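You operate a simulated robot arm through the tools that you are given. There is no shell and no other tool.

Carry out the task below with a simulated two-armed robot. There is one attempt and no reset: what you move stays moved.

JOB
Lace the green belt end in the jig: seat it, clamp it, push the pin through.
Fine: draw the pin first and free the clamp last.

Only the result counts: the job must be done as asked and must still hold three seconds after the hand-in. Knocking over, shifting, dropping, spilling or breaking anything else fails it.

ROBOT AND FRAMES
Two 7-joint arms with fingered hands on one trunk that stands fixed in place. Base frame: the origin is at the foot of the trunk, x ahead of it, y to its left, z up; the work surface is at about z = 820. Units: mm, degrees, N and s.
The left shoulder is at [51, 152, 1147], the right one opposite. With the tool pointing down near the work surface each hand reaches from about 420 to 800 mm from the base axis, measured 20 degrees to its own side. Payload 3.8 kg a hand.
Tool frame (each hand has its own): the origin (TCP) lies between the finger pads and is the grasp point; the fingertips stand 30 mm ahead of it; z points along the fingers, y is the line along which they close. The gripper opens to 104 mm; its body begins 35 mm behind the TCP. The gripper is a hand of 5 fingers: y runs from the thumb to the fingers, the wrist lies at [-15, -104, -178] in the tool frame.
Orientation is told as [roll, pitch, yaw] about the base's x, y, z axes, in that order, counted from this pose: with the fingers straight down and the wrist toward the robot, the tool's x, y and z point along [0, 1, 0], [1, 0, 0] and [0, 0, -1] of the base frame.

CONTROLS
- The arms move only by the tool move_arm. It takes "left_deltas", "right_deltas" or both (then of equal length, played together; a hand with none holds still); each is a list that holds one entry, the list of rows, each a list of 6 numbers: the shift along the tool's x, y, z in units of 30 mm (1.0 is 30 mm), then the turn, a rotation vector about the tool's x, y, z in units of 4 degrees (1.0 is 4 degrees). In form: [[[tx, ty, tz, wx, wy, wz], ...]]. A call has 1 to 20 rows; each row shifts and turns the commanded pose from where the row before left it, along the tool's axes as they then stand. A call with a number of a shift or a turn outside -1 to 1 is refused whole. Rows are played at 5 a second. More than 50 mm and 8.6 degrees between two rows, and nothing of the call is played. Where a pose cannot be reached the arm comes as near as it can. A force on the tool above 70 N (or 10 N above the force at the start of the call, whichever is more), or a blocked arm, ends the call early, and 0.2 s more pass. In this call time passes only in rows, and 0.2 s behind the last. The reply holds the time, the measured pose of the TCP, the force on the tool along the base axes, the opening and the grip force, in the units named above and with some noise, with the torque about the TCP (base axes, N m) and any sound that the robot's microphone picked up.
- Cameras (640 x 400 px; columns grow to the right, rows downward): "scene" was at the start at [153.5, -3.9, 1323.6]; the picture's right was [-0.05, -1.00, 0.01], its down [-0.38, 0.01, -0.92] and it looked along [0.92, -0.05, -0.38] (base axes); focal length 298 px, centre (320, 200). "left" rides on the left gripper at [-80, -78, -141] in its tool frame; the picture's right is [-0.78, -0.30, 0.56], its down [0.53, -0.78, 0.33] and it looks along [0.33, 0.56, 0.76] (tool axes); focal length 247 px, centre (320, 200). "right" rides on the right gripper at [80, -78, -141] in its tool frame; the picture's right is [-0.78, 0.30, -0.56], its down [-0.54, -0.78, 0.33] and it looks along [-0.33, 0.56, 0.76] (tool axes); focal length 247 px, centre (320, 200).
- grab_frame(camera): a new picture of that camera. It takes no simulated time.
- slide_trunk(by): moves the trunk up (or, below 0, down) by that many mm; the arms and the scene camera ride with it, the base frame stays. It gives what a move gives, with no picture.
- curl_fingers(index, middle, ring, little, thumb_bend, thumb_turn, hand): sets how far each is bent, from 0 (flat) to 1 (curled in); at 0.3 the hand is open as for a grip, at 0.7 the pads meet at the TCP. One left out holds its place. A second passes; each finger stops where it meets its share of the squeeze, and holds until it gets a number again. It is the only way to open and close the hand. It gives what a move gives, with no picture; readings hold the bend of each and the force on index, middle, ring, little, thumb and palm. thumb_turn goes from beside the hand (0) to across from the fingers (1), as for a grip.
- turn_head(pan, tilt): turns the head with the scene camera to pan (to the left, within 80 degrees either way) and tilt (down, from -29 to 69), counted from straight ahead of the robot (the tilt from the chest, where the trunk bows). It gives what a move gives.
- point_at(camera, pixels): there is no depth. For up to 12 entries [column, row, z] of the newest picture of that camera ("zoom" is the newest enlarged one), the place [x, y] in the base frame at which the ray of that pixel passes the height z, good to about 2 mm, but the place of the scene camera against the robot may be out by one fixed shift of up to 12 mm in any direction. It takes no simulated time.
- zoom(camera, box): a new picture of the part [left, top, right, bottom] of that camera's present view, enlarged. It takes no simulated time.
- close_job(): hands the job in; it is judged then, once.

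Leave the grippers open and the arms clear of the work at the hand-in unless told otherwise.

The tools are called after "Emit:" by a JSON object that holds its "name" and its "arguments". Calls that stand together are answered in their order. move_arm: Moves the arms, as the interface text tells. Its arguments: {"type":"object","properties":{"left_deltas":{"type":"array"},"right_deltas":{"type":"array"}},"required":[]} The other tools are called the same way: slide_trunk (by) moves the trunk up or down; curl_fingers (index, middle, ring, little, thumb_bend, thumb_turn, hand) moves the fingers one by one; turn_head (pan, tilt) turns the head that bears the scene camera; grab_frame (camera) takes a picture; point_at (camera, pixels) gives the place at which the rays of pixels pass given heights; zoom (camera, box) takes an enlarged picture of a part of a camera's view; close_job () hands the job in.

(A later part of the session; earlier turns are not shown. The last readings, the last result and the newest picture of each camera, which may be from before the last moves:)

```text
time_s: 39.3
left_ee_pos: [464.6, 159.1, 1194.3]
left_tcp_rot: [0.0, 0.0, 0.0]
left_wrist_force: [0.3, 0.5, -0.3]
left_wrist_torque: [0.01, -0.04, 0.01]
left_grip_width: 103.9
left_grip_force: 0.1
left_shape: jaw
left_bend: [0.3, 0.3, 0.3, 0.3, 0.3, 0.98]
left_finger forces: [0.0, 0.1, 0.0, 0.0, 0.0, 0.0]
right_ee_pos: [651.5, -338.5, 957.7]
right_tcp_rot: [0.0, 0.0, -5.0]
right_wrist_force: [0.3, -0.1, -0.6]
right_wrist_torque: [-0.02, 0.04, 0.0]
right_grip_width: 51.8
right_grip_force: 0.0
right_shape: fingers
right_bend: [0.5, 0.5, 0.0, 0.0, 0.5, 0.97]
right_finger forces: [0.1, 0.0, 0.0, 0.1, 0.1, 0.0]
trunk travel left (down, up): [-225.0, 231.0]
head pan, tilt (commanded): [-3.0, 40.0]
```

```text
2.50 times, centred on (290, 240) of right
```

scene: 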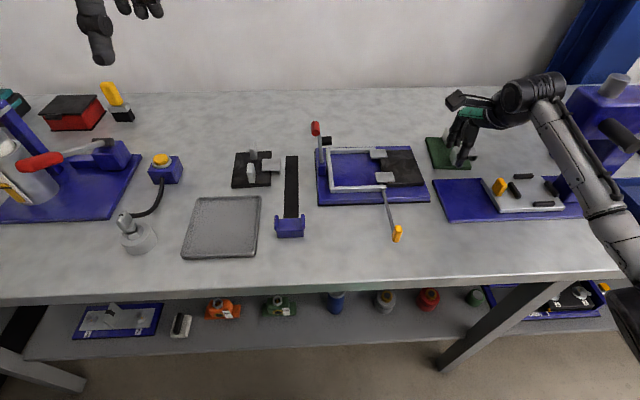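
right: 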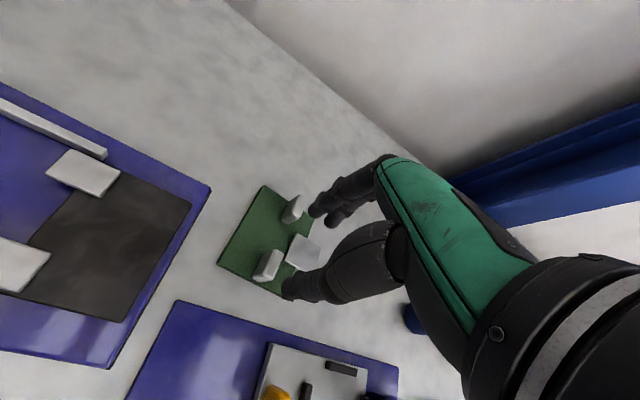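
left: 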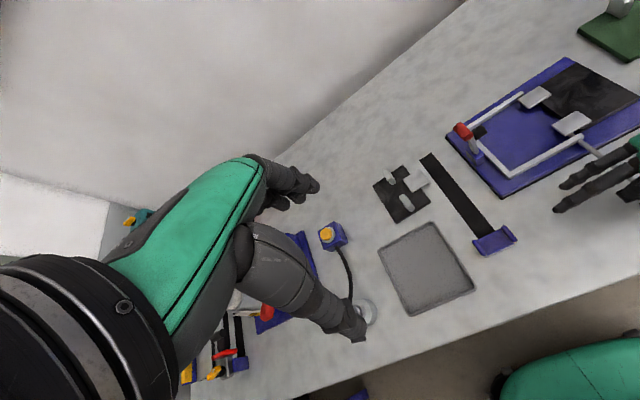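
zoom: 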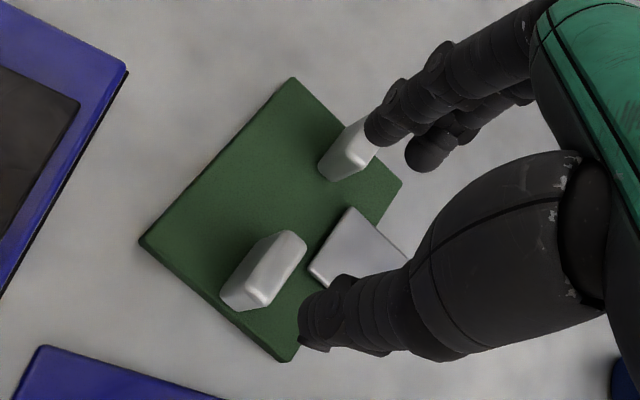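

The plate is now turned further. I measure its corners and the near block's top again.

Emit:
{"name": "point_at", "arguments": {"camera": "zoom", "pixels": [[140, 240, 828], [293, 78, 828], [402, 183, 828], [285, 357, 828], [283, 230, 860], [306, 244, 860], [266, 306, 860], [244, 293, 860], [221, 298, 829], [350, 208, 836], [309, 272, 836], [378, 130, 860]]}}

Emit:
{"name": "zoom", "arguments": {"camera": "right", "box": [250, 230, 310, 290]}}

```text
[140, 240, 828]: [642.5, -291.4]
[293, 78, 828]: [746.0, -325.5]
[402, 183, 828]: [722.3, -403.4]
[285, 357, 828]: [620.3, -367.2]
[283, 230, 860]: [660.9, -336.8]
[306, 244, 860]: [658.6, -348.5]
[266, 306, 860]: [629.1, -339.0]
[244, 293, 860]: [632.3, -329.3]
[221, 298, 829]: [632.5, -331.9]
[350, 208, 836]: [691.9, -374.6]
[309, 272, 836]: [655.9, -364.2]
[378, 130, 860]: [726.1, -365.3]
```

```text
6.67 times, centred on (280, 260) of right
```

zoom: 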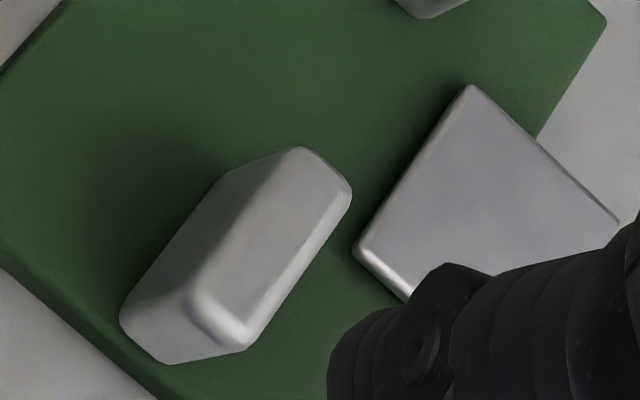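

The plate is now at yaw ≈ -17°, centre ≈ (683,-347), and the near block's centre is (645,-338.5). For a straight pinch I'd like the thumb opposite the index (tool x +7), so I test a slightly lower thumb turn in the air.

Emit:
{"name": "curl_fingers", "arguments": {"hand": "right", "index": 0.52, "middle": 0.4, "thumb_bend": 0.52, "thumb_turn": 0.88}}

Emit:
{"name": "zoom", "arguments": {"camera": "right", "box": [210, 160, 370, 320]}}

Emit:
{"name": "zoom", "arguments": {"camera": "scene", "box": [420, 60, 540, 180]}}

```text
time_s: 40.3
left_ee_pos: [466.9, 159.7, 1195.1]
left_tcp_rot: [0.0, 0.1, 0.0]
left_wrist_force: [0.0, 0.5, 0.0]
left_wrist_torque: [-0.03, 0.01, -0.02]
left_grip_width: 103.5
left_grip_force: 0.1
left_shape: jaw
left_bend: [0.3, 0.3, 0.3, 0.3, 0.3, 0.98]
left_finger forces: [0.0, 0.1, 0.0, 0.0, 0.1, 0.0]
right_ee_pos: [652.3, -338.1, 956.5]
right_tcp_rot: [0.1, 0.0, -5.0]
right_wrist_force: [-0.4, -0.8, -0.2]
right_wrist_torque: [0.02, -0.01, 0.0]
right_grip_width: 49.3
right_grip_force: 0.1
right_shape: fingers
right_bend: [0.52, 0.4, 0.0, 0.0, 0.52, 0.88]
right_finger forces: [0.1, 0.0, 0.0, 0.1, 0.0, 0.0]
trunk travel left (down, up): [-225.0, 231.0]
head pan, tilt (commanded): [-3.0, 40.0]
```

```text
2.50 times, centred on (290, 240) of right
```

zoom: 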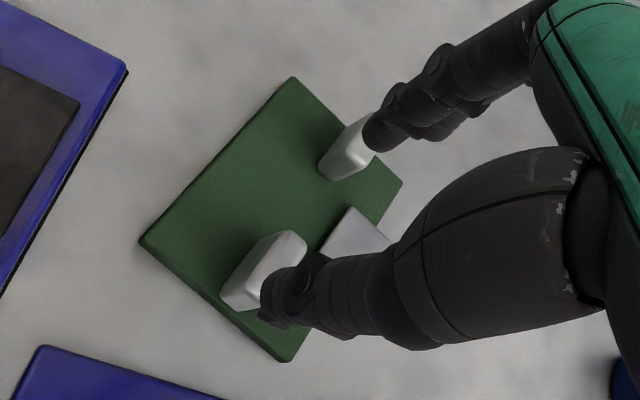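

```text
3.33 times, centred on (480, 120) of scene
```

zoom: 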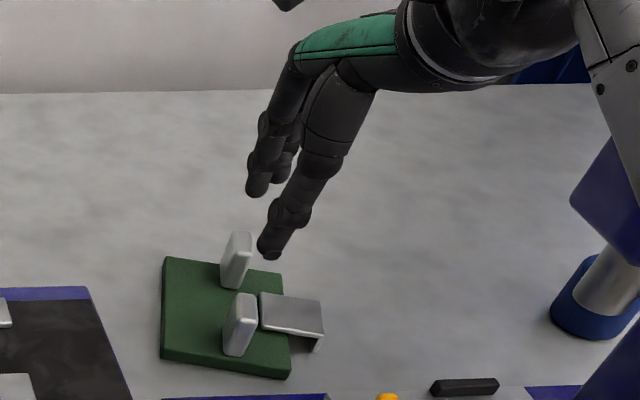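

Lower thumb turn moves the thumb toward +x as expected; about 0.95 puts it opposite the index. I pre-shape a thumb–index pinch of about 41 mm, with the middle laid nearly flat so that it avoids the loop. Then I turn to yaw -17° over the block, and descend to z≈882.

Emit:
{"name": "curl_fingers", "arguments": {"hand": "right", "index": 0.55, "middle": 0.05, "ring": 0.0, "little": 0.0, "thumb_bend": 0.55, "thumb_turn": 0.95}}

Emit:
{"name": "move_arm", "arguments": {"right_deltas": [[[0, 0, 0, 0, 0, 1], [0, 0, 0, 0, 0, 1], [0, 0, 0, 0, 0, 1], [-0.275, -0.2, 0.4, 0, 0, 0], [0, 0, 0.7, 0, 0, 0], [0, 0, 0.7, 0, 0, 0], [0, 0, 0.7, 0, 0, 0]]]}}

Emit:
{"name": "zoom", "arguments": {"camera": "right", "box": [220, 160, 380, 320]}}

Emit:
{"name": "zoom", "arguments": {"camera": "scene", "box": [420, 80, 530, 180]}}

```text
time_s: 41.3
left_ee_pos: [465.5, 159.4, 1195.4]
left_tcp_rot: [0.0, 0.0, 0.0]
left_wrist_force: [-0.2, -0.3, 0.1]
left_wrist_torque: [0.0, 0.0, -0.02]
left_grip_width: 103.6
left_grip_force: 0.0
left_shape: jaw
left_bend: [0.3, 0.3, 0.3, 0.3, 0.3, 0.98]
left_finger forces: [0.1, 0.0, 0.2, 0.0, 0.0, 0.0]
right_ee_pos: [652.5, -338.7, 956.5]
right_tcp_rot: [0.1, 0.0, -4.9]
right_wrist_force: [0.5, 0.3, 1.2]
right_wrist_torque: [0.01, 0.03, 0.01]
right_grip_width: 39.8
right_grip_force: 0.1
right_shape: fingers
right_bend: [0.55, 0.05, 0.0, 0.0, 0.55, 0.96]
right_finger forces: [0.0, 0.0, 0.1, 0.0, 0.0, 0.0]
trunk travel left (down, up): [-225.0, 231.0]
head pan, tilt (commanded): [-3.0, 40.0]
```

```text
time_s: 42.9
left_ee_pos: [465.1, 159.2, 1194.9]
left_tcp_rot: [0.0, 0.0, 0.0]
left_wrist_force: [0.2, -0.1, -0.3]
left_wrist_torque: [-0.01, -0.02, -0.01]
left_grip_width: 103.7
left_grip_force: 0.0
left_shape: jaw
left_bend: [0.3, 0.3, 0.3, 0.3, 0.3, 0.98]
left_finger forces: [0.0, 0.1, 0.0, 0.1, 0.0, 0.1]
right_ee_pos: [643.6, -345.2, 881.0]
right_tcp_rot: [0.0, 0.0, -17.0]
right_wrist_force: [0.1, 0.2, 0.4]
right_wrist_torque: [0.01, 0.03, 0.01]
right_grip_width: 39.8
right_grip_force: 0.0
right_shape: fingers
right_bend: [0.55, 0.05, 0.0, 0.0, 0.55, 0.96]
right_finger forces: [0.1, 0.0, 0.0, 0.0, 0.0, 0.0]
trunk travel left (down, up): [-225.0, 231.0]
head pan, tilt (commanded): [-3.0, 40.0]
```

```text
2.50 times, centred on (300, 240) of right
```

zoom: 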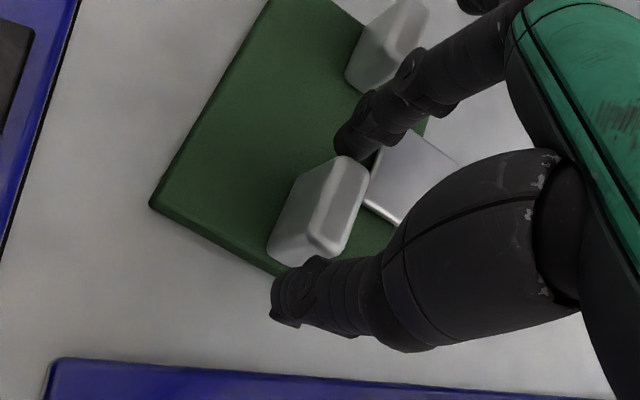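

```text
4.00 times, centred on (475, 130) of scene
```

zoom: 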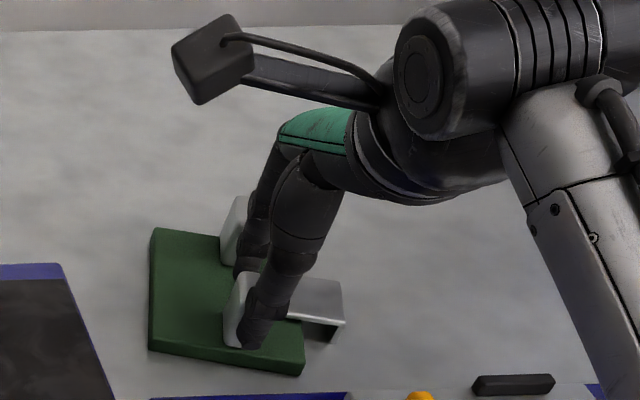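

The block now sits squarely between thumb and index. I go down 17 mm more in small rows and check for contact.

Emit:
{"name": "move_arm", "arguments": {"right_deltas": [[[0, 0, 0.28, 0, 0, 0], [0, 0, 0.28, 0, 0, 0]]]}}

Emit:
{"name": "zoom", "arguments": {"camera": "right", "box": [220, 160, 380, 320]}}

```text
time_s: 43.5
left_ee_pos: [465.3, 159.5, 1196.5]
left_tcp_rot: [0.0, 0.0, 0.0]
left_wrist_force: [-0.4, 0.4, -0.3]
left_wrist_torque: [-0.03, 0.0, 0.02]
left_grip_width: 103.8
left_grip_force: 0.0
left_shape: jaw
left_bend: [0.3, 0.3, 0.3, 0.3, 0.3, 0.98]
left_finger forces: [0.0, 0.1, 0.0, 0.0, 0.0, 0.0]
right_ee_pos: [643.2, -346.7, 865.1]
right_tcp_rot: [0.0, -0.1, -17.1]
right_wrist_force: [-0.1, 0.2, 0.5]
right_wrist_torque: [-0.02, -0.04, -0.02]
right_grip_width: 39.6
right_grip_force: 0.6
right_shape: fingers
right_bend: [0.55, 0.05, 0.0, 0.0, 0.55, 0.96]
right_finger forces: [0.8, 0.0, 0.1, 0.0, 0.0, 0.0]
trunk travel left (down, up): [-225.0, 231.0]
head pan, tilt (commanded): [-3.0, 40.0]
```

```text
2.50 times, centred on (300, 240) of right
```

zoom: 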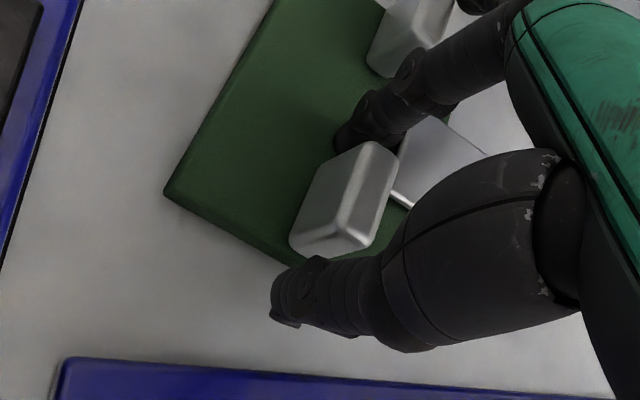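

Index has just a slight touch (0.8 N). I close thumb and index moderately and watch whether the plate turns.

Emit:
{"name": "curl_fingers", "arguments": {"hand": "right", "index": 0.66, "thumb_bend": 0.66}}

Emit:
{"name": "zoom", "arguments": {"camera": "right", "box": [220, 160, 380, 320]}}

```text
time_s: 44.5
left_ee_pos: [466.0, 158.3, 1195.8]
left_tcp_rot: [0.1, 0.0, 0.0]
left_wrist_force: [0.4, -0.4, -0.2]
left_wrist_torque: [0.01, 0.01, -0.02]
left_grip_width: 103.7
left_grip_force: 0.0
left_shape: jaw
left_bend: [0.3, 0.3, 0.3, 0.3, 0.3, 0.98]
left_finger forces: [0.0, 0.1, 0.1, 0.0, 0.1, 0.1]
right_ee_pos: [643.8, -346.3, 865.2]
right_tcp_rot: [0.1, -0.1, -17.0]
right_wrist_force: [1.4, -0.8, 1.7]
right_wrist_torque: [-0.03, -0.09, -0.05]
right_grip_width: 27.8
right_grip_force: 5.1
right_shape: fingers
right_bend: [0.59, 0.05, 0.0, 0.0, 0.61, 0.96]
right_finger forces: [6.3, 0.0, 0.0, 0.0, 4.2, 0.0]
trunk travel left (down, up): [-225.0, 231.0]
head pan, tilt (commanded): [-3.0, 40.0]
```

```text
2.50 times, centred on (300, 240) of right
```

zoom: 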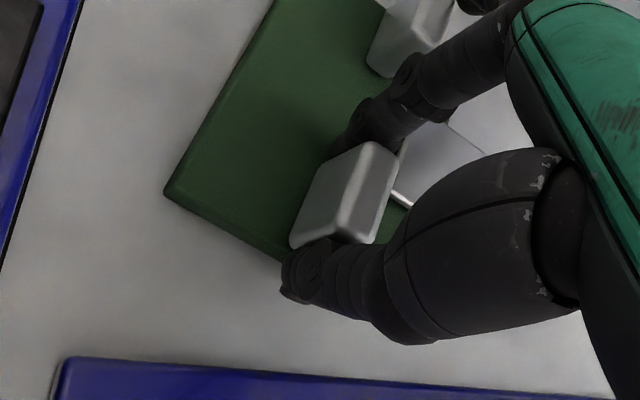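

The plate stayed put and the opening reads 27.8 mm, matching the block. I squeeze harder before lifting.

Emit:
{"name": "curl_fingers", "arguments": {"hand": "right", "index": 0.85, "thumb_bend": 0.85}}

Emit:
{"name": "zoom", "arguments": {"camera": "right", "box": [220, 160, 380, 320]}}

```text
time_s: 45.5
left_ee_pos: [464.4, 159.6, 1195.3]
left_tcp_rot: [0.0, -0.1, 0.1]
left_wrist_force: [-0.5, 0.6, 0.5]
left_wrist_torque: [0.03, 0.0, 0.02]
left_grip_width: 103.3
left_grip_force: 0.1
left_shape: jaw
left_bend: [0.3, 0.3, 0.3, 0.3, 0.3, 0.98]
left_finger forces: [0.0, 0.1, 0.1, 0.1, 0.1, 0.1]
right_ee_pos: [643.5, -344.6, 866.4]
right_tcp_rot: [0.0, -0.1, -17.0]
right_wrist_force: [-5.4, 0.9, 6.0]
right_wrist_torque: [-0.05, -0.44, 0.02]
right_grip_width: 26.0
right_grip_force: 23.3
right_shape: fingers
right_bend: [0.52, 0.05, 0.0, 0.0, 0.69, 0.96]
right_finger forces: [29.1, 0.0, 0.0, 0.1, 17.6, 0.1]
trunk travel left (down, up): [-225.0, 231.0]
head pan, tilt (commanded): [-3.0, 40.0]
```

```text
2.50 times, centred on (300, 240) of right
```

zoom: 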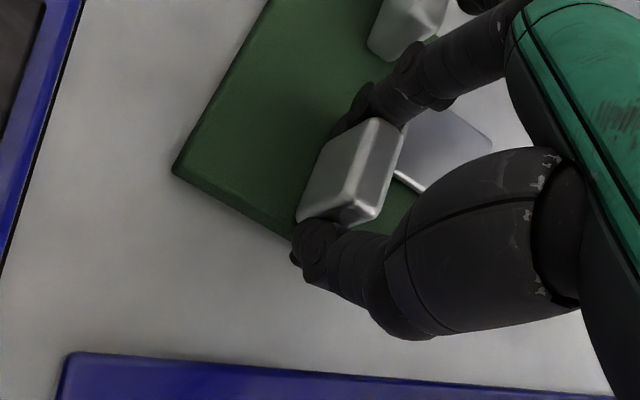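

The hold is firm (grip 23 N), and the plate slid only a few mm without turning. I lift by 12 mm slowly and look.

Emit:
{"name": "move_arm", "arguments": {"right_deltas": [[[0, 0, -0.15, 0, 0, 0], [0, 0, -0.25, 0, 0, 0]]]}}

Emit:
{"name": "zoom", "arguments": {"camera": "scene", "box": [420, 80, 530, 180]}}

Emit:
{"name": "zoom", "arguments": {"camera": "right", "box": [220, 160, 380, 320]}}

```text
time_s: 46.1
left_ee_pos: [466.2, 159.1, 1196.1]
left_tcp_rot: [0.0, 0.1, -0.1]
left_wrist_force: [-0.1, -0.1, 0.7]
left_wrist_torque: [-0.02, 0.02, -0.01]
left_grip_width: 103.6
left_grip_force: 0.0
left_shape: jaw
left_bend: [0.3, 0.3, 0.3, 0.3, 0.3, 0.98]
left_finger forces: [0.0, 0.0, 0.0, 0.1, 0.0, 0.0]
right_ee_pos: [643.6, -345.8, 876.2]
right_tcp_rot: [-0.1, 0.1, -17.0]
right_wrist_force: [-0.1, -0.5, -1.3]
right_wrist_torque: [0.01, 0.06, -0.01]
right_grip_width: 26.1
right_grip_force: 16.8
right_shape: fingers
right_bend: [0.49, 0.05, 0.0, 0.0, 0.72, 0.96]
right_finger forces: [17.0, 0.0, 0.1, 0.1, 17.0, 0.0]
trunk travel left (down, up): [-225.0, 231.0]
head pan, tilt (commanded): [-3.0, 40.0]
```

```text
4.00 times, centred on (475, 130) of scene
```

zoom: 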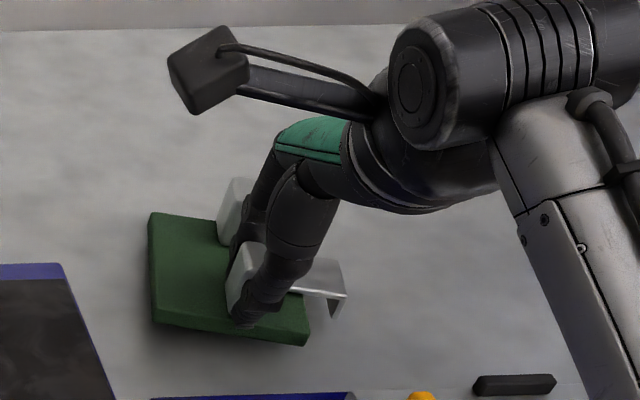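

```text
2.50 times, centred on (300, 240) of right
```

zoom: 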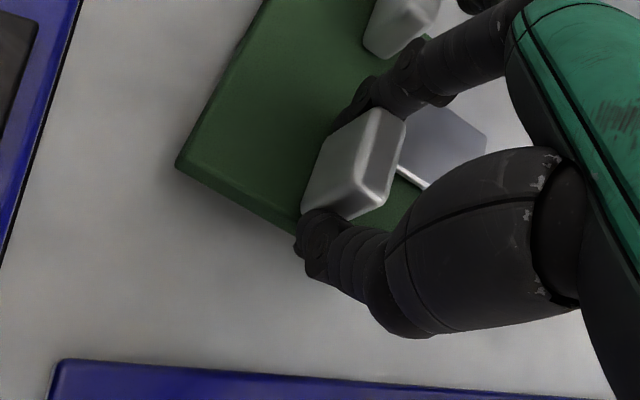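

The plate is off the table; it weighs only about 1.3 N, and thumb and index hold it at 17 N each. I lift another 60 mm and recheck that the hold is steady.

Emit:
{"name": "move_arm", "arguments": {"right_deltas": [[[0, 0, -0.4, 0, 0, 0], [0, 0, -0.4, 0, 0, 0], [0, 0, -0.4, 0, 0, 0], [0, 0, -0.4, 0, 0, 0], [0, 0, -0.4, 0, 0, 0]]]}}

Emit:
{"name": "grab_frame", "arguments": {"camera": "scene"}}

Emit:
{"name": "zoom", "arguments": {"camera": "right", "box": [200, 100, 400, 300]}}

Emit:
{"name": "zoom", "arguments": {"camera": "scene", "box": [410, 70, 530, 180]}}

```text
time_s: 47.3
left_ee_pos: [465.8, 159.2, 1196.5]
left_tcp_rot: [0.0, -0.1, 0.0]
left_wrist_force: [0.6, -1.0, 0.4]
left_wrist_torque: [0.03, 0.04, -0.02]
left_grip_width: 103.5
left_grip_force: 0.1
left_shape: jaw
left_bend: [0.3, 0.3, 0.3, 0.3, 0.3, 0.98]
left_finger forces: [0.1, 0.0, 0.0, 0.0, 0.0, 0.1]
right_ee_pos: [644.9, -345.1, 937.0]
right_tcp_rot: [0.0, 0.1, -17.0]
right_wrist_force: [0.5, -0.1, -1.9]
right_wrist_torque: [0.03, 0.06, 0.01]
right_grip_width: 26.2
right_grip_force: 16.8
right_shape: fingers
right_bend: [0.49, 0.05, 0.0, 0.0, 0.72, 0.96]
right_finger forces: [17.2, 0.0, 0.0, 0.0, 17.0, 0.0]
trunk travel left (down, up): [-225.0, 231.0]
head pan, tilt (commanded): [-3.0, 40.0]
```

```text
taken
```

scene: 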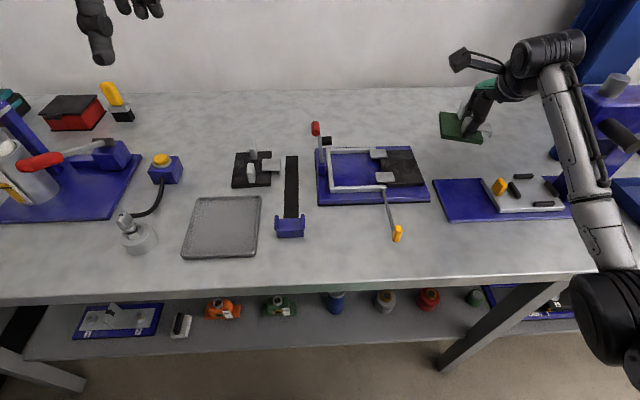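

```text
2.00 times, centred on (300, 200) of right
```

zoom: 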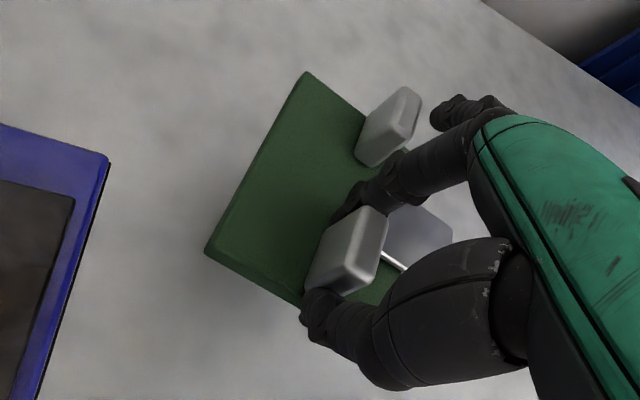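

```text
3.64 times, centred on (470, 125) of scene
```

zoom: 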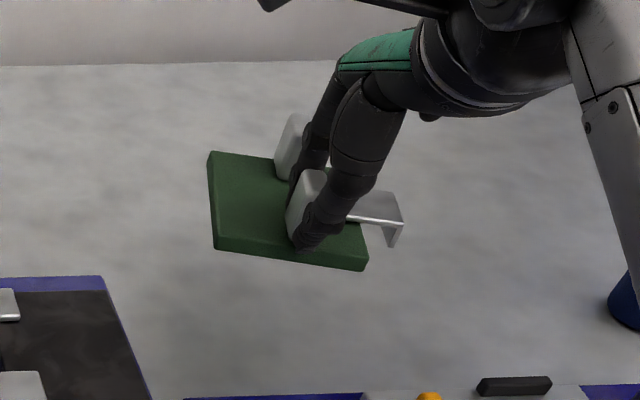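

The hold is steady with unchanged finger bends. I want to know whether the plate hangs level, so I query its visible corners in the right view at several heights and compare lengths.

Emit:
{"name": "zoom", "arguments": {"camera": "right", "box": [230, 120, 350, 240]}}

```text
3.33 times, centred on (290, 180) of right
```

zoom: 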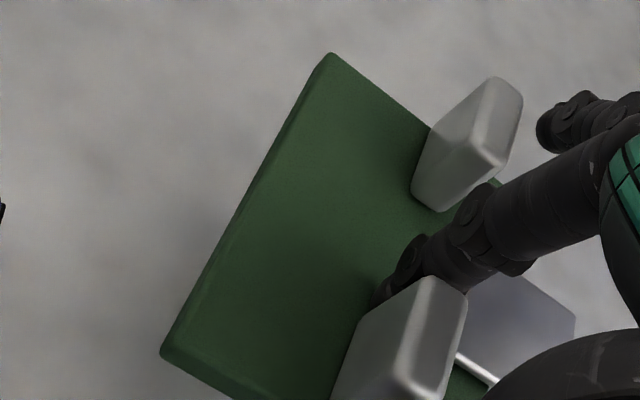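

I query the near-left corner (162,348) and far-left corner (332,54) at heights 885–900, plus block tops.

Emit:
{"name": "point_at", "arguments": {"camera": "zoom", "pixels": [[162, 348, 900], [332, 54, 900], [162, 348, 895], [332, 54, 895], [162, 348, 890], [332, 54, 890], [332, 54, 885], [430, 278, 931], [466, 294, 931], [485, 155, 931], [520, 98, 931], [492, 78, 931]]}}

```text
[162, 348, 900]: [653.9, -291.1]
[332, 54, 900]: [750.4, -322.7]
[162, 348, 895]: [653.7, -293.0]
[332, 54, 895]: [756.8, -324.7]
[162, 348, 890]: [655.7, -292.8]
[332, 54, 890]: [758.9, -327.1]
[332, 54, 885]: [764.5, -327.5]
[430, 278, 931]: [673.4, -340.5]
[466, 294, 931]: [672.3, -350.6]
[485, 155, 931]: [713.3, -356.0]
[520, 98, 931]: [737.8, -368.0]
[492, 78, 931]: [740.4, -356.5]
```

The plate hangs nearly level: the far side is about 5 mm lower, a pitch of roughly 3°. It is aligned with the hand to within 1°. I now carry it left to a staging point above the jig, with 20 mm extra to the right so that it stays clear of the upright clamp lever. After that I turn it to yaw ≈0.

Emit:
{"name": "move_arm", "arguments": {"right_deltas": [[[0.604, -0.414, -0.077, 0, 0, 0], [0.604, -0.414, -0.077, 0, 0, 0], [0.604, -0.414, -0.077, 0, 0, 0], [0.604, -0.414, -0.077, 0, 0, 0], [0.604, -0.414, -0.077, 0, 0, 0], [0.604, -0.414, -0.077, 0, 0, 0], [0.604, -0.414, -0.077, 0, 0, 0], [0.604, -0.414, -0.077, 0, 0, 0], [0.604, -0.414, -0.077, 0, 0, 0], [0.604, -0.414, -0.077, 0, 0, 0]]]}}

Emit:
{"name": "move_arm", "arguments": {"right_deltas": [[[0, 0, 0, 0, 0, -0.55], [0, 0, 0, 0, 0, -0.55], [0, 0, 0, 0, 0, -0.55], [0, 0, 0, 0, 0, -0.55], [0, 0, 0, 0, 0, -0.55], [0, 0, 0, 0, 0, -0.55], [0, 0, 0, 0, 0, -0.55], [0, 0, 0, 0, 0, -0.55]]]}}

Emit:
{"name": "grab_frame", "arguments": {"camera": "scene"}}

Emit:
{"name": "grab_frame", "arguments": {"camera": "right"}}

```text
time_s: 49.5
left_ee_pos: [465.0, 159.7, 1195.4]
left_tcp_rot: [0.0, 0.0, -0.1]
left_wrist_force: [0.6, -0.1, -0.5]
left_wrist_torque: [0.01, 0.0, -0.02]
left_grip_width: 103.7
left_grip_force: 0.1
left_shape: jaw
left_bend: [0.3, 0.3, 0.3, 0.3, 0.3, 0.98]
left_finger forces: [0.0, 0.0, 0.0, 0.0, 0.0, 0.0]
right_ee_pos: [577.5, -134.7, 959.3]
right_tcp_rot: [-0.1, 0.0, -17.0]
right_wrist_force: [0.1, 0.1, -1.7]
right_wrist_torque: [0.0, 0.08, -0.02]
right_grip_width: 26.2
right_grip_force: 17.3
right_shape: fingers
right_bend: [0.49, 0.05, 0.0, 0.0, 0.72, 0.96]
right_finger forces: [17.2, 0.0, 0.1, 0.1, 17.0, 0.1]
trunk travel left (down, up): [-225.0, 231.0]
head pan, tilt (commanded): [-3.0, 40.0]
```

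```text
time_s: 51.3
left_ee_pos: [467.1, 159.8, 1195.5]
left_tcp_rot: [-0.1, 0.1, 0.0]
left_wrist_force: [0.1, 0.5, -0.6]
left_wrist_torque: [0.01, -0.01, -0.04]
left_grip_width: 103.8
left_grip_force: 0.0
left_shape: jaw
left_bend: [0.3, 0.3, 0.3, 0.3, 0.3, 0.98]
left_finger forces: [0.1, 0.1, 0.0, 0.0, 0.0, 0.0]
right_ee_pos: [578.2, -134.0, 959.2]
right_tcp_rot: [0.0, 0.0, 0.5]
right_wrist_force: [-0.4, -0.6, -3.1]
right_wrist_torque: [-0.02, 0.07, -0.04]
right_grip_width: 26.3
right_grip_force: 17.2
right_shape: fingers
right_bend: [0.49, 0.05, 0.0, 0.0, 0.72, 0.96]
right_finger forces: [17.2, 0.0, 0.0, 0.1, 17.0, 0.0]
trunk travel left (down, up): [-225.0, 231.0]
head pan, tilt (commanded): [-3.0, 40.0]
```

```text
taken
```

scene: 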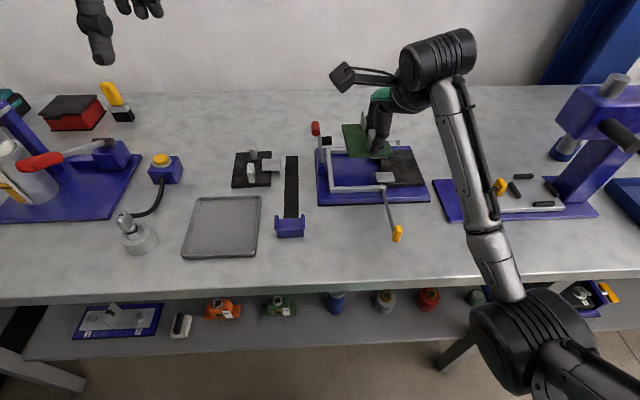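

```text
taken
```

right: 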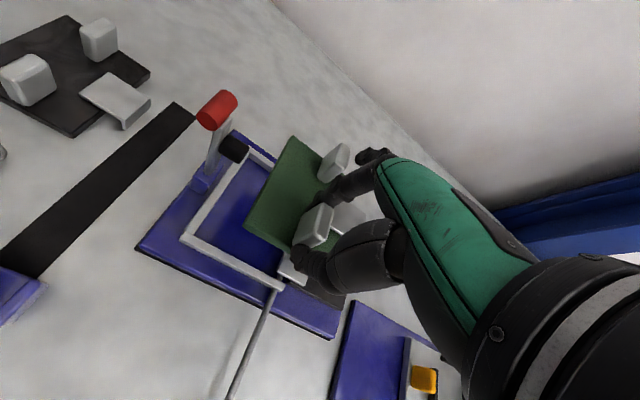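

The plate hangs above the U, steady at yaw 0.5°. I zoom in on both the U frame and the plate in the right view for precise measurement.

Emit:
{"name": "zoom", "arguments": {"camera": "right", "box": [170, 120, 330, 300]}}

Emit:
{"name": "zoom", "arguments": {"camera": "scene", "box": [305, 100, 435, 215]}}

```text
2.22 times, centred on (250, 210) of right
```

zoom: 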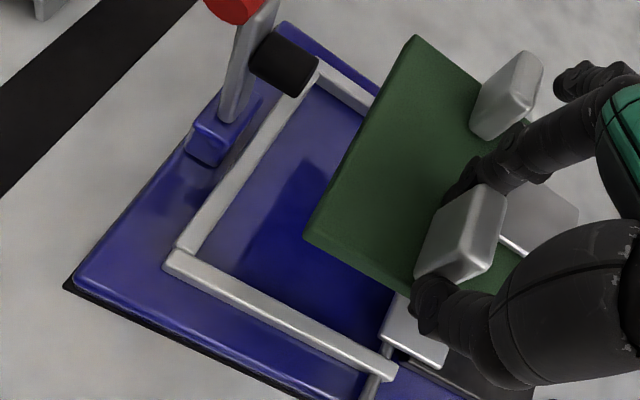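

```text
3.48 times, centred on (370, 158) of scene
```

zoom: 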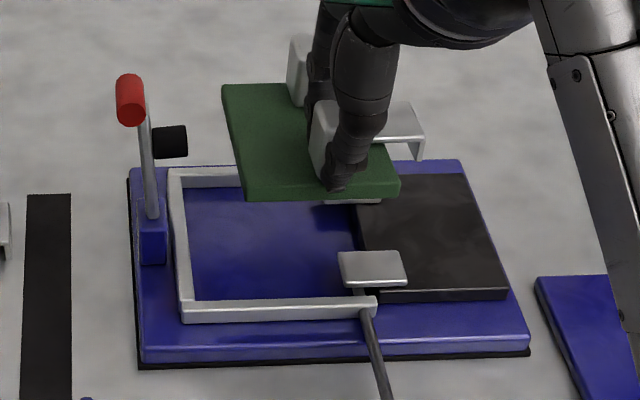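

I zoom tighter on the U's near-left corner and far-left corner to find the inner edges.

Emit:
{"name": "zoom", "arguments": {"camera": "right", "box": [170, 190, 260, 280]}}

Emit:
{"name": "point_at", "arguments": {"camera": "zoom", "pixels": [[320, 200, 842]]}}

```text
4.44 times, centred on (215, 235) of right
```

zoom: 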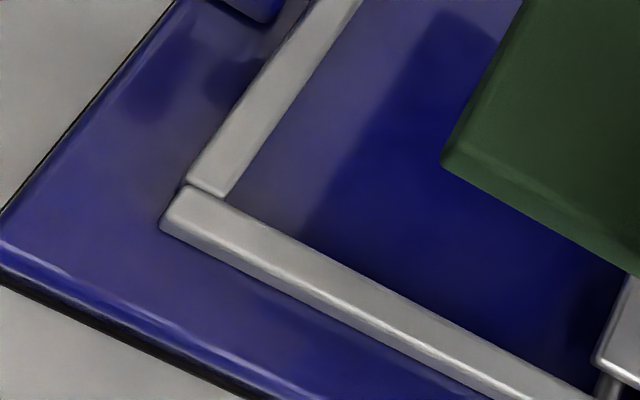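

```text
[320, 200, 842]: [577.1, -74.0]
```

I query points on the near leg's inner top edge, the left leg's inner edge, the base top corner, and the plate's near-left corner.

Emit:
{"name": "point_at", "arguments": {"camera": "zoom", "pixels": [[260, 221, 842], [450, 313, 842], [260, 221, 846], [450, 313, 846], [232, 192, 842], [345, 25, 842], [232, 192, 838], [345, 25, 838], [3, 240, 836], [3, 285, 820], [440, 160, 920], [440, 160, 915]]}}

Emit:
{"name": "zoom", "arguments": {"camera": "right", "box": [240, 120, 330, 210]}}

```text
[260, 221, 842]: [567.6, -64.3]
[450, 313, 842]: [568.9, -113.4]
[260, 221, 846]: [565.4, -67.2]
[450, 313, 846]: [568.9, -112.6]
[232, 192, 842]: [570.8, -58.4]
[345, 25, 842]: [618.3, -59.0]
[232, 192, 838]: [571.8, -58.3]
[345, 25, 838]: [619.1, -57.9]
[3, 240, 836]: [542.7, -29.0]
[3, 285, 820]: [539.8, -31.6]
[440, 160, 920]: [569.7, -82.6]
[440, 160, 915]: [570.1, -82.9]
```

```text
4.44 times, centred on (285, 165) of right
```

zoom: 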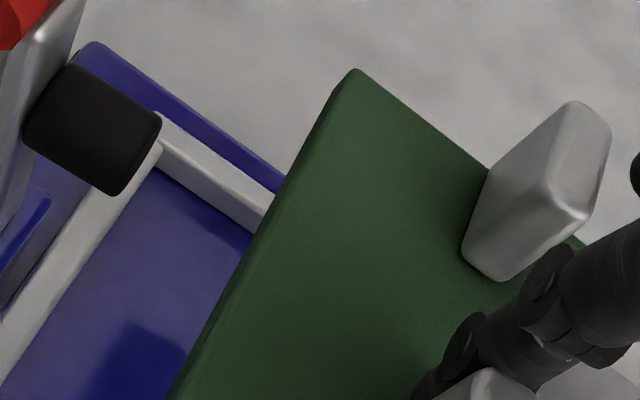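

Near leg inner edge: x≈568. Left leg inner edge: y≈-58.5. Now the far leg and the plate's far-left corner (353,70).

Emit:
{"name": "point_at", "arguments": {"camera": "zoom", "pixels": [[160, 165, 836], [255, 233, 836], [160, 140, 844], [270, 208, 844], [165, 113, 844], [353, 70, 920], [353, 70, 915], [353, 70, 910], [486, 170, 915], [610, 130, 948], [572, 103, 948], [165, 395, 918]]}}

```text
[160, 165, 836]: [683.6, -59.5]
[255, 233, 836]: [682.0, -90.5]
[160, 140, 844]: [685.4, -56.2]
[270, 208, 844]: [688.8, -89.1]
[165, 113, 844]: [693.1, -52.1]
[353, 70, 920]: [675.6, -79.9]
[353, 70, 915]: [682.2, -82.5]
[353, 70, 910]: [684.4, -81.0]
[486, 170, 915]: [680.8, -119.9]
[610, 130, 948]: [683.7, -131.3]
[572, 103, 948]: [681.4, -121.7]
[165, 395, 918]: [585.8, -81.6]
```

The U's inner span is x ≈ 568–683.5 (centre ≈ 626), and the plate now spans x ≈ 570–681, left edge y ≈ -82. Its target is the left edge near -62, so that the loops line up with the pin at y ≈ -156. I lower it to just above the loops (TCP z≈912), still offset to the right of the lever.

Emit:
{"name": "move_arm", "arguments": {"right_deltas": [[[0, 0, 0.4, 0, 0, 0], [0, 0, 0.4, 0, 0, 0], [0, 0, 0.4, 0, 0, 0], [0, 0, 0.37, 0, 0, 0]]]}}

Emit:
{"name": "zoom", "arguments": {"camera": "scene", "box": [305, 110, 435, 215]}}

Emit:
{"name": "zoom", "arguments": {"camera": "right", "box": [170, 110, 340, 290]}}

Emit:
{"name": "grab_frame", "arguments": {"camera": "left"}}

Emit:
{"name": "zoom", "arguments": {"camera": "left", "box": [440, 50, 640, 210]}}

```text
time_s: 52.3
left_ee_pos: [466.1, 158.9, 1195.5]
left_tcp_rot: [0.1, 0.1, 0.0]
left_wrist_force: [0.3, -0.7, 0.2]
left_wrist_torque: [0.0, -0.02, 0.02]
left_grip_width: 103.5
left_grip_force: 0.1
left_shape: jaw
left_bend: [0.3, 0.3, 0.3, 0.3, 0.3, 0.98]
left_finger forces: [0.1, 0.1, 0.0, 0.1, 0.0, 0.1]
right_ee_pos: [578.7, -135.0, 911.2]
right_tcp_rot: [0.0, 0.1, 0.6]
right_wrist_force: [0.6, 0.1, -1.9]
right_wrist_torque: [0.0, 0.1, 0.0]
right_grip_width: 26.3
right_grip_force: 16.9
right_shape: fingers
right_bend: [0.49, 0.05, 0.0, 0.0, 0.72, 0.96]
right_finger forces: [17.2, 0.0, 0.0, 0.0, 17.1, 0.1]
trunk travel left (down, up): [-225.0, 231.0]
head pan, tilt (commanded): [-3.0, 40.0]
```

```text
3.81 times, centred on (370, 162) of scene
```

zoom: 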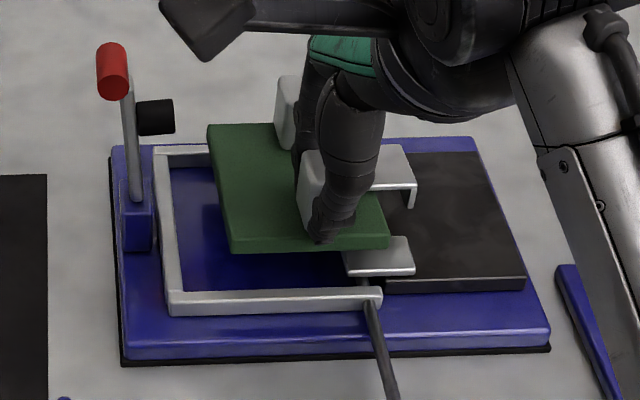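

```text
2.22 times, centred on (255, 200) of right
```

zoom: 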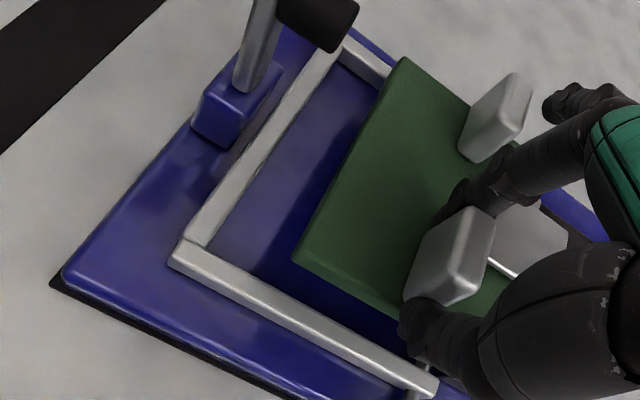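

```text
taken
```

left: 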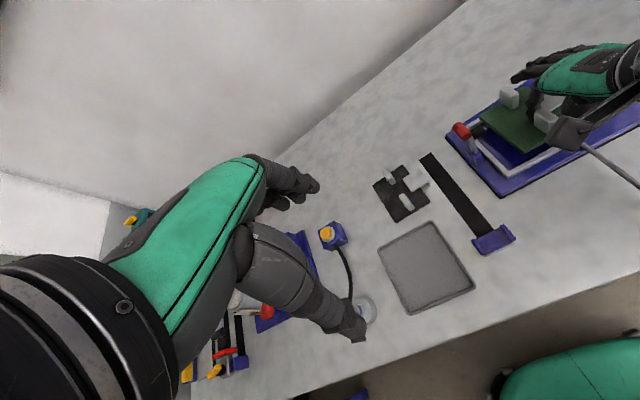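

```text
2.50 times, centred on (540, 130) of left
```

zoom: 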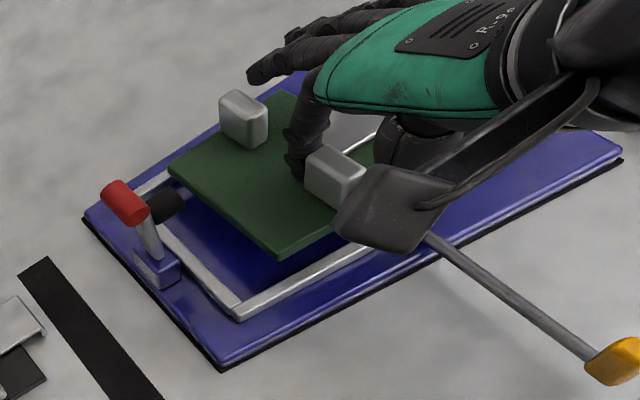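

The plate hovers clear and level-looking over the pocket. Now I slide it 20 mm to the left (below the pad height) to the target y.

Emit:
{"name": "move_arm", "arguments": {"right_deltas": [[[0.23, 0, 0, 0, 0, 0], [0.23, 0, 0, 0, 0, 0], [0.22, 0, 0, 0, 0, 0]]]}}

Emit:
{"name": "zoom", "arguments": {"camera": "right", "box": [170, 110, 340, 290]}}

Emit:
{"name": "zoom", "arguments": {"camera": "scene", "box": [305, 110, 435, 215]}}

```text
time_s: 53.1
left_ee_pos: [465.3, 159.2, 1195.5]
left_tcp_rot: [0.0, 0.0, -0.1]
left_wrist_force: [0.5, 0.1, -0.5]
left_wrist_torque: [0.0, -0.04, 0.0]
left_grip_width: 103.9
left_grip_force: 0.2
left_shape: jaw
left_bend: [0.3, 0.3, 0.3, 0.3, 0.3, 0.98]
left_finger forces: [0.0, 0.0, 0.1, 0.1, 0.0, 0.0]
right_ee_pos: [578.4, -114.3, 911.9]
right_tcp_rot: [-0.1, -0.1, 0.6]
right_wrist_force: [0.8, 0.7, -1.6]
right_wrist_torque: [-0.01, 0.06, 0.0]
right_grip_width: 26.2
right_grip_force: 16.9
right_shape: fingers
right_bend: [0.49, 0.05, 0.0, 0.0, 0.72, 0.96]
right_finger forces: [17.2, 0.0, 0.0, 0.0, 17.1, 0.0]
trunk travel left (down, up): [-225.0, 231.0]
head pan, tilt (commanded): [-3.0, 40.0]
```

```text
2.22 times, centred on (255, 200) of right
```

zoom: 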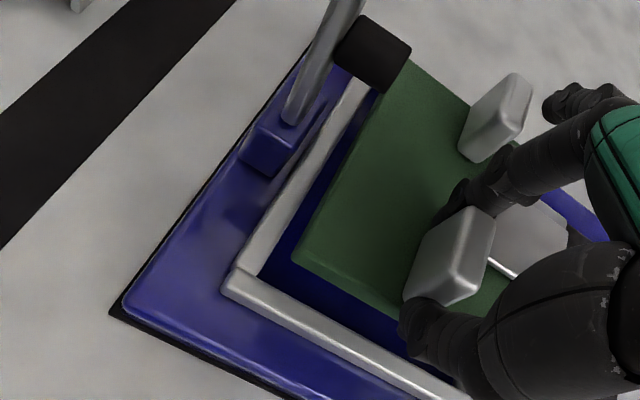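

```text
3.81 times, centred on (370, 162) of scene
```

zoom: 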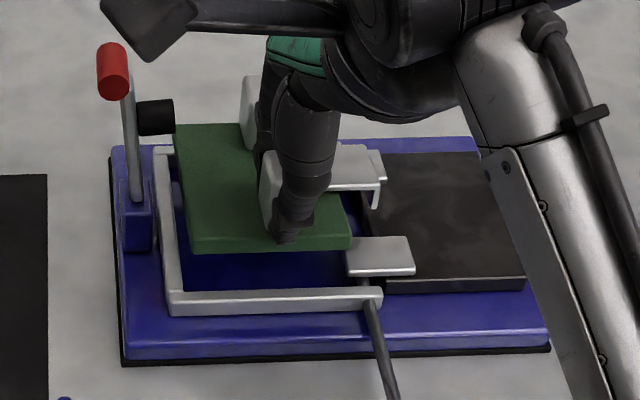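

The plate's left edge runs parallel to the U's left leg. I measure the plate's left edge against the leg in this picture.

Emit:
{"name": "zoom", "arguments": {"camera": "right", "box": [215, 170, 305, 260]}}

Emit:
{"name": "point_at", "arguments": {"camera": "right", "pixels": [[243, 226, 872]]}}

```text
4.44 times, centred on (260, 215) of right
```

zoom: 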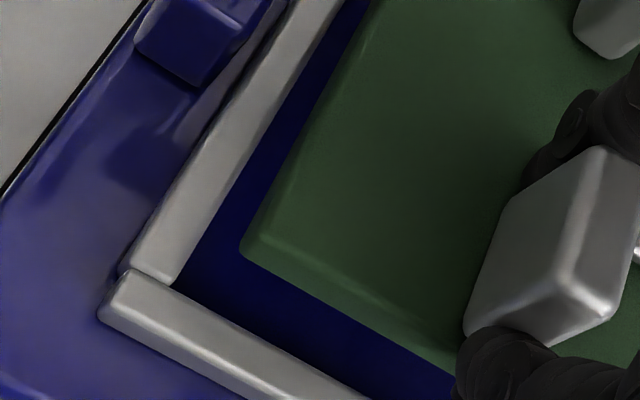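

```text
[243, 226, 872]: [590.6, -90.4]
```

I query this zoom: plate corner (240,250), left leg inner edge, near leg inner edge.

Emit:
{"name": "point_at", "arguments": {"camera": "zoom", "pixels": [[242, 250, 866], [242, 250, 872], [362, 20, 866], [455, 365, 866], [182, 278, 842], [330, 25, 842], [160, 273, 842], [330, 355, 842], [350, 30, 869]]}}

```text
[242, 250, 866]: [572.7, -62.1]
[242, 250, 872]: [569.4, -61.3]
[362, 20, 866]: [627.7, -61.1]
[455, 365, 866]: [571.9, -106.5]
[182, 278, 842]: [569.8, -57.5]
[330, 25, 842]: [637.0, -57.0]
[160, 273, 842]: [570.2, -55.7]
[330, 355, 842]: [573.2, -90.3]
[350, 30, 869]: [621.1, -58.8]
```

The plate's near edge is at x≈572, the left edge at y≈-61.5, and the leg edges at x≈569 and y≈-57. That is nicely inside the pocket. I lower another 11 mm so that the loops are almost level with each other, and compare them in the scene view.

Emit:
{"name": "move_arm", "arguments": {"right_deltas": [[[0, 0, 0.2, 0, 0, 0], [0, 0, 0.17, 0, 0, 0]]]}}

Emit:
{"name": "zoom", "arguments": {"camera": "scene", "box": [330, 130, 420, 205]}}

Emit:
{"name": "zoom", "arguments": {"camera": "right", "box": [215, 130, 335, 260]}}

```text
time_s: 53.7
left_ee_pos: [465.8, 159.2, 1195.1]
left_tcp_rot: [0.1, -0.1, 0.0]
left_wrist_force: [0.1, -0.4, 0.8]
left_wrist_torque: [0.02, -0.03, -0.01]
left_grip_width: 103.7
left_grip_force: 0.0
left_shape: jaw
left_bend: [0.3, 0.3, 0.3, 0.3, 0.3, 0.98]
left_finger forces: [0.0, 0.0, 0.1, 0.0, 0.0, 0.0]
right_ee_pos: [577.3, -115.1, 901.5]
right_tcp_rot: [0.0, 0.0, 0.6]
right_wrist_force: [1.0, -1.4, -1.6]
right_wrist_torque: [-0.01, 0.08, 0.02]
right_grip_width: 26.2
right_grip_force: 16.5
right_shape: fingers
right_bend: [0.49, 0.05, 0.0, 0.0, 0.72, 0.96]
right_finger forces: [17.2, 0.0, 0.1, 0.0, 17.1, 0.1]
trunk travel left (down, up): [-225.0, 231.0]
head pan, tilt (commanded): [-3.0, 40.0]
```

```text
5.33 times, centred on (375, 168) of scene
```

zoom: 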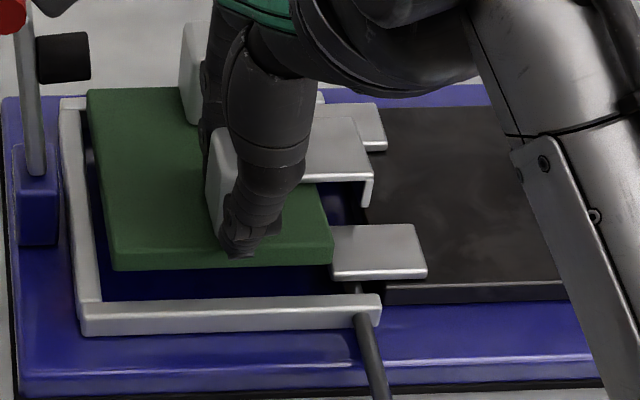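

```text
3.08 times, centred on (275, 195) of right
```

zoom: 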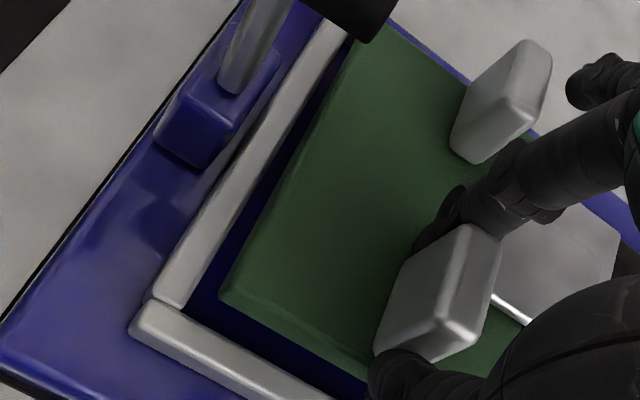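

The green loop hovers between the two fixed loops. I zoom in further to judge its fore-aft centring in the gap.

Emit:
{"name": "zoom", "arguments": {"camera": "scene", "box": [365, 140, 415, 190]}}

Emit:
{"name": "zoom", "arguments": {"camera": "scene", "box": [335, 135, 385, 195]}}

```text
8.00 times, centred on (390, 165) of scene
```

zoom: 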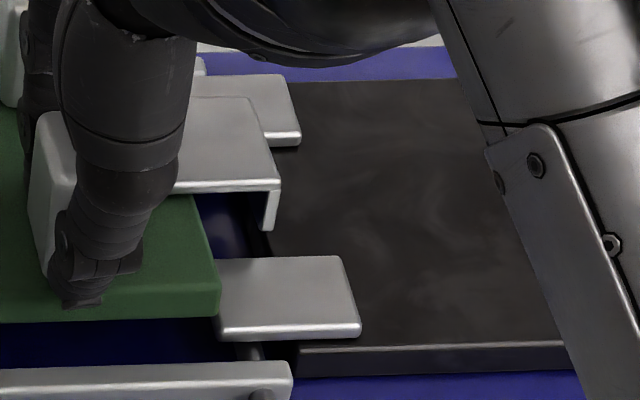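

```text
6.67 times, centred on (360, 165) of scene
```

zoom: 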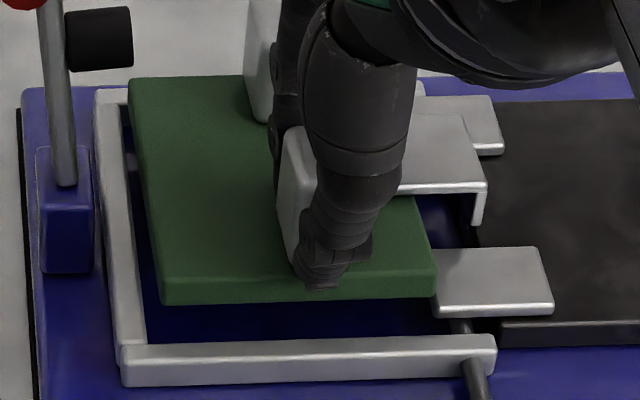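

The loop has clearance in the gap. The plate's length looks foreshortened in this view, though, so I check its pitch by querying its corners and the U legs with the scene camera at matching heights.

Emit:
{"name": "point_at", "arguments": {"camera": "zoom", "pixels": [[163, 303, 855], [437, 297, 855], [163, 284, 863], [130, 78, 863], [130, 78, 858], [130, 78, 853], [130, 78, 848], [245, 75, 858], [150, 344, 843], [490, 334, 843], [95, 90, 843], [128, 102, 843]]}}

```text
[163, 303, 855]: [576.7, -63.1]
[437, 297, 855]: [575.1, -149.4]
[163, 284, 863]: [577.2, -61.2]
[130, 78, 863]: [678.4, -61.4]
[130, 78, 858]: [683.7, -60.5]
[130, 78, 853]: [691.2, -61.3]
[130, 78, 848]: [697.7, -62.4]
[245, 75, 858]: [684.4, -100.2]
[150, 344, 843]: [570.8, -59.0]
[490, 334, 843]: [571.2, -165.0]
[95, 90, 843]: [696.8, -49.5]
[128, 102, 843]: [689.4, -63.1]
```

The scene view says the far side is about 7 mm lower (pitch ≈3.7°) and the plate sits about 2 mm too far forward. I correct with a -3.5° turn about tool x, which raises the far side, and shift about 4.5 mm back toward the robot.

Emit:
{"name": "move_arm", "arguments": {"right_deltas": [[[0, -0.07, 0, -0.44, 0, 0], [0, -0.08, 0, -0.44, 0, 0]]]}}

Emit:
{"name": "zoom", "arguments": {"camera": "scene", "box": [335, 135, 385, 195]}}

Emit:
{"name": "point_at", "arguments": {"camera": "zoom", "pixels": [[320, 200, 855]]}}

```text
time_s: 54.3
left_ee_pos: [466.0, 158.8, 1195.1]
left_tcp_rot: [0.0, 0.0, 0.1]
left_wrist_force: [-0.6, 0.2, -0.3]
left_wrist_torque: [-0.03, 0.01, 0.01]
left_grip_width: 103.7
left_grip_force: 0.0
left_shape: jaw
left_bend: [0.3, 0.3, 0.3, 0.3, 0.3, 0.98]
left_finger forces: [0.1, 0.1, 0.0, 0.0, 0.1, 0.0]
right_ee_pos: [573.0, -114.6, 900.3]
right_tcp_rot: [0.0, -3.5, 0.6]
right_wrist_force: [-1.1, -0.2, -2.0]
right_wrist_torque: [-0.01, 0.06, 0.02]
right_grip_width: 26.2
right_grip_force: 17.2
right_shape: fingers
right_bend: [0.49, 0.05, 0.0, 0.0, 0.72, 0.96]
right_finger forces: [17.1, 0.1, 0.0, 0.0, 17.1, 0.0]
trunk travel left (down, up): [-225.0, 231.0]
head pan, tilt (commanded): [-3.0, 40.0]
```

```text
6.67 times, centred on (360, 165) of scene
```

zoom: 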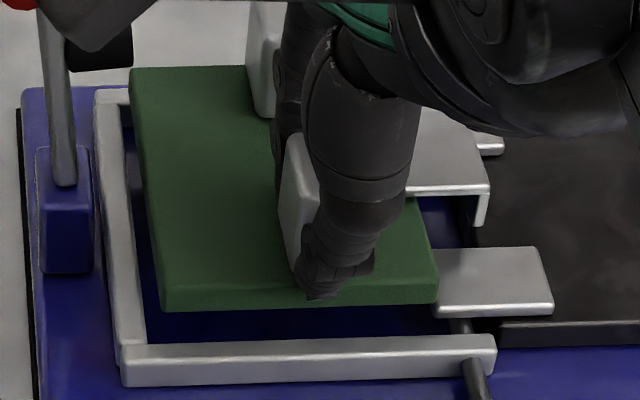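

```text
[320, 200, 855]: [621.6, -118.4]
```

I query the new corners at level height.

Emit:
{"name": "point_at", "arguments": {"camera": "zoom", "pixels": [[163, 312, 855], [437, 303, 855], [163, 291, 863], [435, 283, 863], [132, 68, 863], [132, 68, 859], [132, 68, 867], [245, 66, 863], [488, 195, 871], [470, 113, 871]]}}

Emit:
{"name": "zoom", "arguments": {"camera": "right", "box": [215, 120, 335, 260]}}

```text
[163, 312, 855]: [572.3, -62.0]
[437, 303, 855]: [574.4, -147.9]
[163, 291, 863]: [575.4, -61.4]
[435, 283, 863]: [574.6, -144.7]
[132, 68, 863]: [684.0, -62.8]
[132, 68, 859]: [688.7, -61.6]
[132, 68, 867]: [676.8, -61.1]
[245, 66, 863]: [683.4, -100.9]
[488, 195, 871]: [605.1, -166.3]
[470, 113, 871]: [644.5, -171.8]
```

```text
2.86 times, centred on (275, 190) of right
```

zoom: 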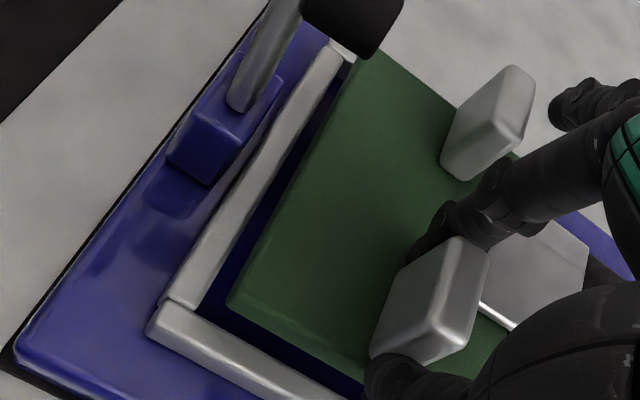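

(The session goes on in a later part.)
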